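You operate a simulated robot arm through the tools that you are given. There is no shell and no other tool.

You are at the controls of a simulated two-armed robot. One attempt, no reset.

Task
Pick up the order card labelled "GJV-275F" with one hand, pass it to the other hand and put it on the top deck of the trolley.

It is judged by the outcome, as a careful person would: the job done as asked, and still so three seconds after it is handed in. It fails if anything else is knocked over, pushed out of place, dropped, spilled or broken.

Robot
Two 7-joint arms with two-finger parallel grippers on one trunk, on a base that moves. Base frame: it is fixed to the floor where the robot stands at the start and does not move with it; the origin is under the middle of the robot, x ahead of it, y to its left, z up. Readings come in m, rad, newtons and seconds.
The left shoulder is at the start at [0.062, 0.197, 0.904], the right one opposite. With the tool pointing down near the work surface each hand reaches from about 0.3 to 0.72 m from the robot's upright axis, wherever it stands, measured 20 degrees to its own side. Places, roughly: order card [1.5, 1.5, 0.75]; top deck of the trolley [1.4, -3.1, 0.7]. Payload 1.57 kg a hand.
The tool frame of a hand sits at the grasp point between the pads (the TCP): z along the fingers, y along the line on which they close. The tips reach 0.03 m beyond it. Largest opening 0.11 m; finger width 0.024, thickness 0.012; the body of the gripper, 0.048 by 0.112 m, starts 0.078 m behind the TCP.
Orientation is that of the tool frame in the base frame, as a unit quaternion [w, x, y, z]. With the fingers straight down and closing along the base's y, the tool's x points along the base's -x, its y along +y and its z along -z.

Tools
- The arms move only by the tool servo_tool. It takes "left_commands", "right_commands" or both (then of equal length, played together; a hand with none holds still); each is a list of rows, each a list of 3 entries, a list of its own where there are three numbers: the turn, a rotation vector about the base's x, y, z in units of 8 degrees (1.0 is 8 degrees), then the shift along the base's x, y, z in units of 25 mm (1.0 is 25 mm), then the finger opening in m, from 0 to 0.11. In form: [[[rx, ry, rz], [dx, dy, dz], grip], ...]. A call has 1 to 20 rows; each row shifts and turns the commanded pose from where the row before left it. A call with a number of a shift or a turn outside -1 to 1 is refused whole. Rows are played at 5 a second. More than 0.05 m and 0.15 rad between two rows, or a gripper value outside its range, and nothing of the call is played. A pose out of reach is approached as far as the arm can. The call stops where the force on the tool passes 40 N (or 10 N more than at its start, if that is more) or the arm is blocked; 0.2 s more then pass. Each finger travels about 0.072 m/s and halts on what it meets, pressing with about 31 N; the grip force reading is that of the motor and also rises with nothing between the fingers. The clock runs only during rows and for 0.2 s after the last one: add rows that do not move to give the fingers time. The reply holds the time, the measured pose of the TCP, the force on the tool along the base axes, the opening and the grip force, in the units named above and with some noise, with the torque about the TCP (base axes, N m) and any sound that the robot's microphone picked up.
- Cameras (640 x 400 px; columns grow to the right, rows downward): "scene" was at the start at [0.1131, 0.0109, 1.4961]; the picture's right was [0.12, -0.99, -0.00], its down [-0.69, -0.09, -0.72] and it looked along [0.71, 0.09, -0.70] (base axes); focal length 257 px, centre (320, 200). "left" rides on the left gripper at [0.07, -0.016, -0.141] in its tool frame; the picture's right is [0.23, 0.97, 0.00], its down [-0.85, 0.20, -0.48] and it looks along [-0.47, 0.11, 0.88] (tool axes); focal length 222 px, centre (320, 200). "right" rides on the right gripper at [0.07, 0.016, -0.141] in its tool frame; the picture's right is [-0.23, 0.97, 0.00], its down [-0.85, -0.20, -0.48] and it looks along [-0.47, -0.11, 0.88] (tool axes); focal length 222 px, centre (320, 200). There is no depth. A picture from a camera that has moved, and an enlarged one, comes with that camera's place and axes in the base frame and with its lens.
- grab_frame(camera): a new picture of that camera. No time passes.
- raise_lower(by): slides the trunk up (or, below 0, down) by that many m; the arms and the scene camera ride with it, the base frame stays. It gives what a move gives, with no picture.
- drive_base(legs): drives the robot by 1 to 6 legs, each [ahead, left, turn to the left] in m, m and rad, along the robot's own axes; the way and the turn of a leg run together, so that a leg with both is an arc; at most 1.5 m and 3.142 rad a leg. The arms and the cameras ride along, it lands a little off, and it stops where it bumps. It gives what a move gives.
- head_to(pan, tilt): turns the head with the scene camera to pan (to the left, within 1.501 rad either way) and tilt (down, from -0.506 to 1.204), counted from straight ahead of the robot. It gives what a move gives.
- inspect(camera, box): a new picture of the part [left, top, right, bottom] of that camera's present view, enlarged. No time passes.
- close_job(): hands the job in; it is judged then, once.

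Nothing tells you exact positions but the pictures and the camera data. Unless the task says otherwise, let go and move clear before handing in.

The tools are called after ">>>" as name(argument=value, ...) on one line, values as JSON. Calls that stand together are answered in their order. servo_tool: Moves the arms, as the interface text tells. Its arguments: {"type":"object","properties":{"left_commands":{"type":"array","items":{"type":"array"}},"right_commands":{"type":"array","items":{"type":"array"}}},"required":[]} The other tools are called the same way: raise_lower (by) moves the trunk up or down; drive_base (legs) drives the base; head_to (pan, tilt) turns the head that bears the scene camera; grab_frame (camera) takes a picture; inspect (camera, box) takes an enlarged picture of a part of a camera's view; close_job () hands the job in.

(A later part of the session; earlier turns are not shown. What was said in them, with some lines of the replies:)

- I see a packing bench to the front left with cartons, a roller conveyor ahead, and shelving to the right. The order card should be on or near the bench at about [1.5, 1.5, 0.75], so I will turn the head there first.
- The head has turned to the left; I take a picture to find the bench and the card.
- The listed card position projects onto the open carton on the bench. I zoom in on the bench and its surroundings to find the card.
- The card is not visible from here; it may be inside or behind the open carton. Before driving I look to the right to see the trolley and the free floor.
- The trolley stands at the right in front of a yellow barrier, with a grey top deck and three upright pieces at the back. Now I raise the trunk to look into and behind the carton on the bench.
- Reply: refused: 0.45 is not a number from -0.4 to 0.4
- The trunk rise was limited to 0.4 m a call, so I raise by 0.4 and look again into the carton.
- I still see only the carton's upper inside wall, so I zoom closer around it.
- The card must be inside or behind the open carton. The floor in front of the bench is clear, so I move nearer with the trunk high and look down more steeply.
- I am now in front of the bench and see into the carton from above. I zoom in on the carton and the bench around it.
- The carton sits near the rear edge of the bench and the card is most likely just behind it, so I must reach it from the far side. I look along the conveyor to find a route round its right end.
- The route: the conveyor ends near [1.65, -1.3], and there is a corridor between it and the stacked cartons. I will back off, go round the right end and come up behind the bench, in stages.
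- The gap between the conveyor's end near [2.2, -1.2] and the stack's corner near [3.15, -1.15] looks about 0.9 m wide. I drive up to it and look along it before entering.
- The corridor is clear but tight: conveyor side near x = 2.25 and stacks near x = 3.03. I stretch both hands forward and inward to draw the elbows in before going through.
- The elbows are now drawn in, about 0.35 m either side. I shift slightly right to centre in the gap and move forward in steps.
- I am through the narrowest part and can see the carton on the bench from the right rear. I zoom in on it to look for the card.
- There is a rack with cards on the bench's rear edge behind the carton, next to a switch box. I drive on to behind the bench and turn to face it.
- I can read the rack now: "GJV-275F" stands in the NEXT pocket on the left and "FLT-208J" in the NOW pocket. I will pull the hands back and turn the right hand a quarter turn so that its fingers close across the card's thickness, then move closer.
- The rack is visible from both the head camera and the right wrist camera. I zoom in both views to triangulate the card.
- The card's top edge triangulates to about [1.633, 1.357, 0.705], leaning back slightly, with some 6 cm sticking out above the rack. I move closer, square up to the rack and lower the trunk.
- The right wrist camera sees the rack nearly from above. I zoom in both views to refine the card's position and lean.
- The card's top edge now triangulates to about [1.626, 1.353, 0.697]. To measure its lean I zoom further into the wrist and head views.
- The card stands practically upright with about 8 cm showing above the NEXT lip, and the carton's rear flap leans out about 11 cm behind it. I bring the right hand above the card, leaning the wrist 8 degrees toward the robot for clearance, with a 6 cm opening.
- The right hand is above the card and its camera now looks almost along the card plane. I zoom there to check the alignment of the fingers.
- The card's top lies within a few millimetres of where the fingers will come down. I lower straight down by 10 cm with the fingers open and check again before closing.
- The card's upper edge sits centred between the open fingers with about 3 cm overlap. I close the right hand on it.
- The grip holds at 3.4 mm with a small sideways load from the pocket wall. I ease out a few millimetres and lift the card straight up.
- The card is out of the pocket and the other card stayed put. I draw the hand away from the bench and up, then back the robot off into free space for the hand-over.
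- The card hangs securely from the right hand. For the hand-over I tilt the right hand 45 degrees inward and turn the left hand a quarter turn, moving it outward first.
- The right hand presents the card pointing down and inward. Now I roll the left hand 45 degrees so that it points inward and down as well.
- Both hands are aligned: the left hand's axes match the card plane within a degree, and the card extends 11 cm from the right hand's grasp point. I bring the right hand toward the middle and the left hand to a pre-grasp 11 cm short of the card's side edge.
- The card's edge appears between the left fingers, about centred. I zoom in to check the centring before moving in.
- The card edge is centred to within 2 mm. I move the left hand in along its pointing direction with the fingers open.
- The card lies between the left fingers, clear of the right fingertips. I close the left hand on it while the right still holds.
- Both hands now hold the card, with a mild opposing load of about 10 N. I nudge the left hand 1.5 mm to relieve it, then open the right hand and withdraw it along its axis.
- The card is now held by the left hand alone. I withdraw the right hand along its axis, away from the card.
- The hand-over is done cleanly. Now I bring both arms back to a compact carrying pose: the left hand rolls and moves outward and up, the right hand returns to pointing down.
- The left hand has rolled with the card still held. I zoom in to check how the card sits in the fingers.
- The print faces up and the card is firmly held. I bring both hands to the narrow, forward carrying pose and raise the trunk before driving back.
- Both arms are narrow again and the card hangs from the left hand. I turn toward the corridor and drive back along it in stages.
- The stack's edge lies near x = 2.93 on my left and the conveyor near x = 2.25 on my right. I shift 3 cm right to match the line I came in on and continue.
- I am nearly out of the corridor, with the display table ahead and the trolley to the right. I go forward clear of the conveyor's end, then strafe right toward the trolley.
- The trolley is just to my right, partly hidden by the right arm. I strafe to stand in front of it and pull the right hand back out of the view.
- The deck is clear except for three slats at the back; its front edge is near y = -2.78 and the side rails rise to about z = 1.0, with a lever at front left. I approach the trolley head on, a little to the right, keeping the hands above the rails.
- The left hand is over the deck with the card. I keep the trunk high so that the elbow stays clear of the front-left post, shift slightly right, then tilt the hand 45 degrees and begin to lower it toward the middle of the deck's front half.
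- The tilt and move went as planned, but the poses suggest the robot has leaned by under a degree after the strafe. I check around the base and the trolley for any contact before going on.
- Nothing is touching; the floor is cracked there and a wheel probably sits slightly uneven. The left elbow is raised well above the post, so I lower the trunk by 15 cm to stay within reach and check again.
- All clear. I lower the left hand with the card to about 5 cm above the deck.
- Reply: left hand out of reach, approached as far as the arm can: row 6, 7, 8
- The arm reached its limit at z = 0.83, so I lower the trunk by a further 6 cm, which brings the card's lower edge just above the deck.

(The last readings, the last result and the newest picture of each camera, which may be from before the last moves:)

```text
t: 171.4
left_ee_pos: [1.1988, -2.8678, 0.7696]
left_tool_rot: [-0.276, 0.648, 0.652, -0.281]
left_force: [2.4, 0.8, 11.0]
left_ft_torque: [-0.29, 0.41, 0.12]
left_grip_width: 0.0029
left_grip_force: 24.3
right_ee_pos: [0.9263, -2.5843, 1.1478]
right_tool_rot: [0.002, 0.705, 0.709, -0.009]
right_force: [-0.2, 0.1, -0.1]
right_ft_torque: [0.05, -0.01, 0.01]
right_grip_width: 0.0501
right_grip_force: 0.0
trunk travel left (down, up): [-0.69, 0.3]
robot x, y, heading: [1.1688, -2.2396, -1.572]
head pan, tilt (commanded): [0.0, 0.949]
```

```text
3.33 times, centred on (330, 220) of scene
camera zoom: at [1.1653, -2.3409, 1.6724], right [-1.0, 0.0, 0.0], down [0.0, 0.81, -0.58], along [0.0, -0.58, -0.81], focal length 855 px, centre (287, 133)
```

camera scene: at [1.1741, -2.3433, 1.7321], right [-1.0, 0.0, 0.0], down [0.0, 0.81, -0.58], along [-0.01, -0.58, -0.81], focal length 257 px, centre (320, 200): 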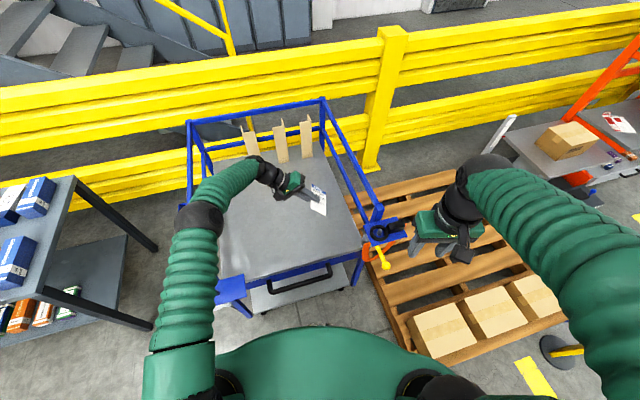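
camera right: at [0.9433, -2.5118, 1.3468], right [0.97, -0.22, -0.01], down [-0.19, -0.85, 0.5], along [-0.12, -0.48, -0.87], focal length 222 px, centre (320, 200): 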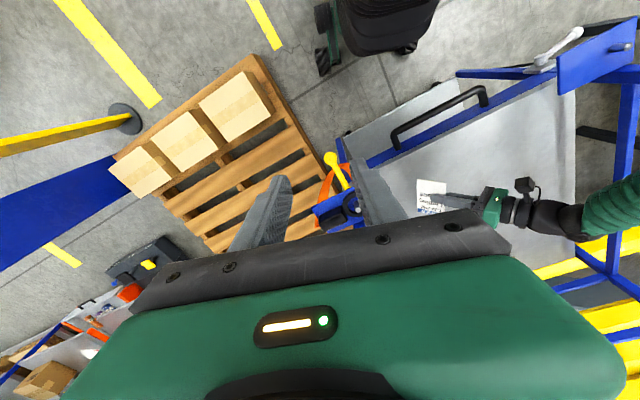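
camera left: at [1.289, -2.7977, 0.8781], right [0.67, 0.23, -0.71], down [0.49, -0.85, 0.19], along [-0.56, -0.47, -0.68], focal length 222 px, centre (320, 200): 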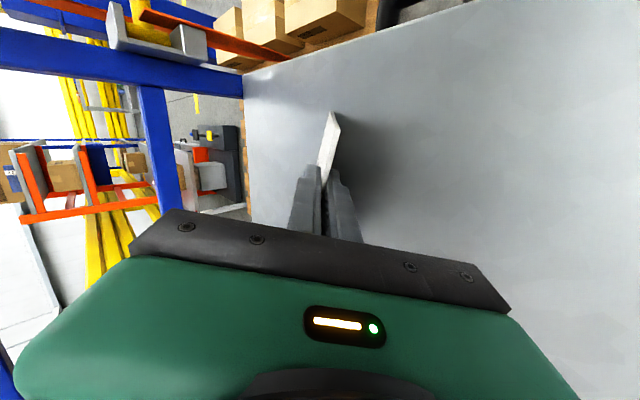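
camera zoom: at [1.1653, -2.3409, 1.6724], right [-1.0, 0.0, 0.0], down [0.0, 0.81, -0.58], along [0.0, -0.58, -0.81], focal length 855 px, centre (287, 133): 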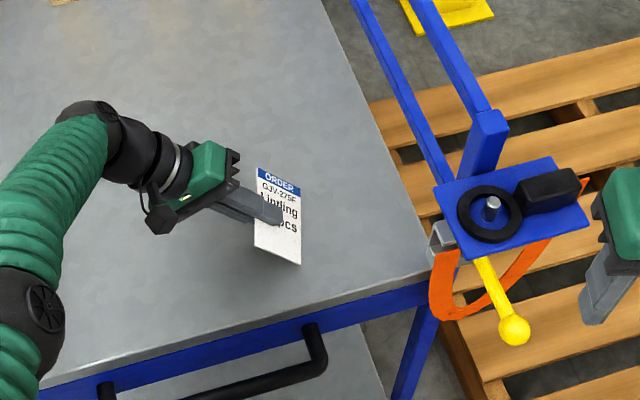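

The force reading shows the card's lower edge is resting on the deck, at about z = 0.72. I ease up 4 mm and open the fingers a little so that the card is released.

>>> servo_tool(left_commands=[[[0, 0, 0], [0, 0, 0.16], 0.0], [[0, 0, 0], [0, 0, 0], 0.0], [[0, 0, 0], [0, 0, 0], 0.008], [[0, 0, 0], [0, 0, 0], 0.015], [[0, 0, 0], [0, 0, 0], 0.022], [[0, 0, 0], [0, 0, 0], 0.022], [[0, 0, 0], [0, 0, 0], 0.022]])

>>> grab_frame(camera="left")

>>> inspect(camera="scene", box=[250, 160, 410, 280])

>>> inspect(camera="right", box=[380, 120, 600, 260])

```text
t: 173.0
left_ee_pos: [1.1988, -2.8683, 0.7704]
left_tool_rot: [-0.276, 0.648, 0.653, -0.279]
left_force: [0.0, 0.2, -0.6]
left_ft_torque: [0.02, -0.01, -0.01]
left_grip_width: 0.0218
left_grip_force: 0.1
right_ee_pos: [0.927, -2.5862, 1.1486]
right_tool_rot: [0.003, 0.705, 0.709, -0.009]
right_force: [0.2, 0.3, -0.3]
right_ft_torque: [0.01, -0.03, 0.0]
right_grip_width: 0.0502
right_grip_force: 0.2
trunk travel left (down, up): [-0.69, 0.3]
robot x, y, heading: [1.1695, -2.2376, -1.572]
head pan, tilt (commanded): [0.0, 0.949]
```

```text
taken
camera left: at [1.2888, -2.7979, 0.8804], right [0.67, 0.23, -0.7], down [0.49, -0.85, 0.19], along [-0.56, -0.47, -0.68], focal length 222 px, centre (320, 200)
```

left: 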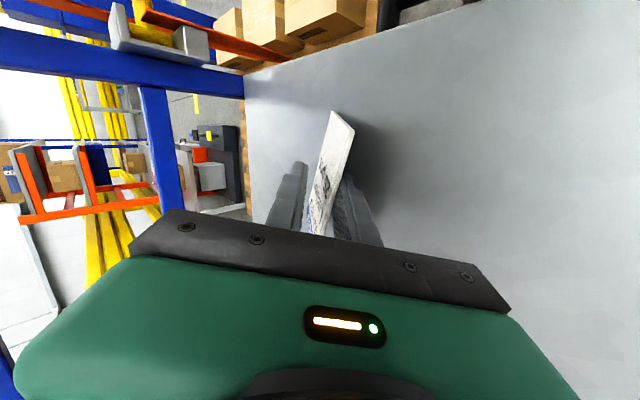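

```text
3.33 times, centred on (330, 220) of scene
camera zoom: at [1.1649, -2.343, 1.6721], right [-1.0, 0.0, 0.0], down [0.0, 0.81, -0.58], along [0.0, -0.58, -0.81], focal length 855 px, centre (287, 133)
```

zoom: 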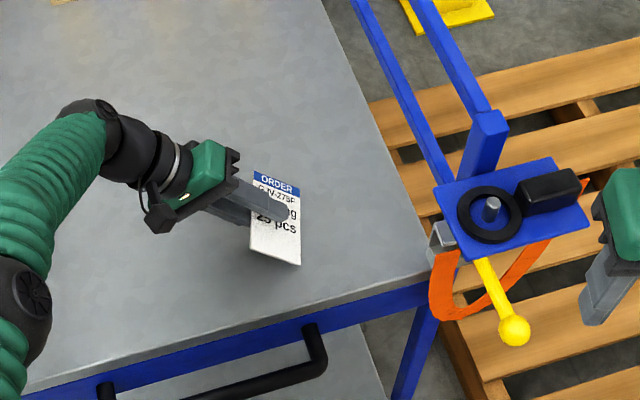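

```text
2.86 times, centred on (490, 190) of right
camera zoom: at [0.9436, -2.5119, 1.2868], right [0.97, -0.22, -0.01], down [-0.19, -0.85, 0.5], along [-0.12, -0.48, -0.87], focal length 635 px, centre (-166, 229)
```

zoom: 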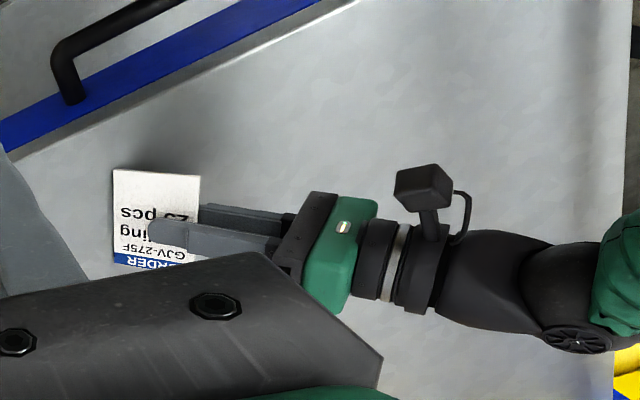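

The card stands on its edge on the deck, leaning on the lower finger. I withdraw the hand along its axis so that the card settles flat.

>>> servo_tool(left_commands=[[[0, 0, 0], [0.3, 0, 0.28], 0.022], [[0, 0, 0], [0.3, 0, 0.28], 0.022], [[0, 0, 0], [0.3, 0, 0.28], 0.022], [[0, 0, 0], [0.3, 0, 0.28], 0.022], [[0, 0, 0], [0.3, 0, 0.28], 0.022], [[0, 0, 0], [0.3, 0, 0.28], 0.022], [[0, 0, 0], [0.3, 0, 0.28], 0.022], [[0, 0, 0], [0, 0, 0], 0.022]])

>>> grab_frame(camera="left")

>>> inspect(camera="scene", box=[250, 160, 410, 280])

```text
t: 174.8
left_ee_pos: [1.252, -2.8687, 0.8196]
left_tool_rot: [-0.275, 0.648, 0.653, -0.28]
left_force: [0.0, -0.6, 0.8]
left_ft_torque: [-0.02, -0.03, -0.01]
left_grip_width: 0.0222
left_grip_force: 0.0
right_ee_pos: [0.9267, -2.5857, 1.1481]
right_tool_rot: [0.002, 0.705, 0.71, -0.01]
right_force: [0.2, -0.7, 0.0]
right_ft_torque: [-0.02, -0.03, 0.02]
right_grip_width: 0.05
right_grip_force: 0.1
trunk travel left (down, up): [-0.69, 0.3]
robot x, y, heading: [1.1689, -2.2361, -1.575]
head pan, tilt (commanded): [0.0, 0.949]
```

```text
taken
camera left: at [1.3412, -2.7983, 0.929], right [0.67, 0.23, -0.7], down [0.49, -0.85, 0.19], along [-0.56, -0.47, -0.68], focal length 222 px, centre (320, 200)
```

left: 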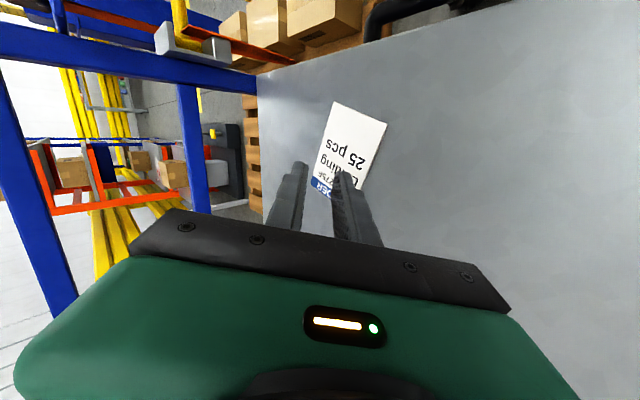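

```text
3.33 times, centred on (330, 220) of scene
camera zoom: at [1.1653, -2.3431, 1.672], right [-1.0, 0.0, 0.0], down [0.0, 0.81, -0.58], along [0.0, -0.58, -0.81], focal length 855 px, centre (287, 133)
```

zoom: 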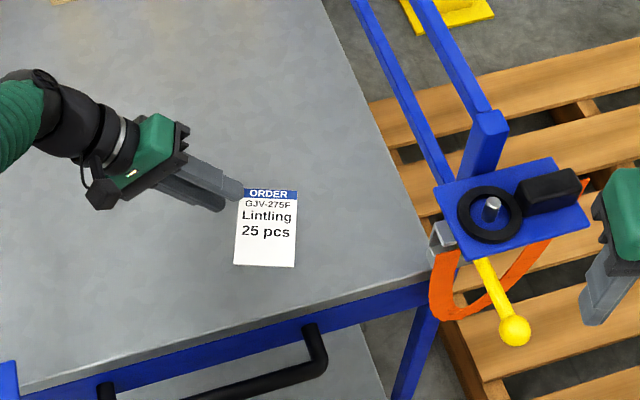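

The card lies flat on the deck, face up. I raise the trunk to lift both hands clear, then back away from the trolley.

>>> raise_lower(by=0.29)

>>> drive_base(legs=[[-0.35, 0.0, 0.0]])

>>> grab_frame(camera="scene")

>>> inspect(camera="scene", box=[220, 70, 420, 250])

```text
t: 177.7
left_ee_pos: [1.2518, -2.8695, 1.1097]
left_tool_rot: [-0.276, 0.648, 0.652, -0.28]
left_force: [-0.9, -0.2, 0.0]
left_ft_torque: [-0.01, 0.0, 0.0]
left_grip_width: 0.022
left_grip_force: 0.2
right_ee_pos: [0.927, -2.5852, 1.4366]
right_tool_rot: [0.002, 0.705, 0.709, -0.01]
right_force: [-0.4, -0.5, 1.0]
right_ft_torque: [0.01, -0.01, -0.02]
right_grip_width: 0.0501
right_grip_force: 0.0
trunk travel left (down, up): [-0.98, 0.01]
robot x, y, heading: [1.1682, -2.2405, -1.576]
head pan, tilt (commanded): [0.0, 0.949]
```

```text
t: 180.0
left_ee_pos: [1.253, -2.5176, 1.1082]
left_tool_rot: [-0.277, 0.648, 0.652, -0.28]
left_force: [0.1, 0.2, -0.6]
left_ft_torque: [0.02, 0.01, 0.02]
left_grip_width: 0.022
left_grip_force: 0.1
right_ee_pos: [0.928, -2.2336, 1.4366]
right_tool_rot: [0.001, 0.706, 0.708, -0.009]
right_force: [0.8, -1.0, 0.5]
right_ft_torque: [0.04, 0.0, -0.01]
right_grip_width: 0.05
right_grip_force: 0.1
trunk travel left (down, up): [-0.98, 0.01]
robot x, y, heading: [1.1686, -1.8811, -1.575]
head pan, tilt (commanded): [0.0, 0.949]
```

```text
taken
camera scene: at [1.1664, -1.9946, 1.9617], right [-1.0, 0.0, 0.0], down [0.0, 0.82, -0.58], along [0.0, -0.58, -0.82], focal length 257 px, centre (320, 200)
```

scene: 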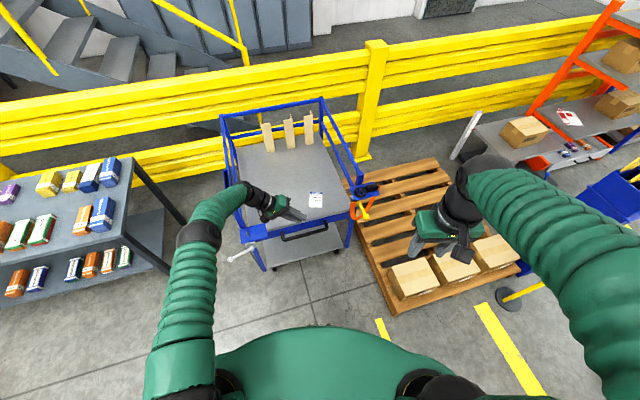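

```text
2.22 times, centred on (320, 160) of scene
camera zoom: at [1.1664, -1.9946, 1.9617], right [-1.0, 0.0, 0.0], down [0.0, 0.82, -0.58], along [0.0, -0.58, -0.82], focal length 570 px, centre (320, 289)
```

zoom: 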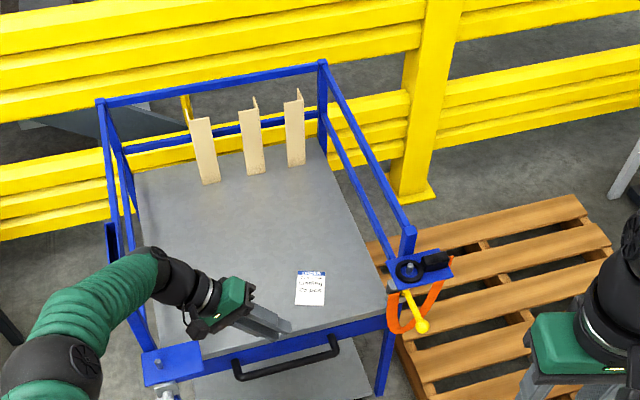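

The "GJV-275F" card lies flat and face up on the trolley's top deck, both hands are empty and clear, and nothing else has been disturbed. I hand the job in.

>>> close_job()

```text
The job is handed in.
```

The order card "GJV-275F" is lying flat and face up on the top deck of the trolley, and the job has been handed in.

I took the card out of the NEXT pocket of the rack behind the bench with the right hand. I passed it to the left hand in clear space and set it down about 8 cm in from the deck's front edge. The other card, "FLT-208J", stayed in its pocket. I saw nothing knocked over or moved along the way. Both hands were empty, and the robot had backed away from the trolley before I handed in.

The robot leaned by under a degree at the trolley, where the floor is cracked. I checked around the base and found nothing touching.
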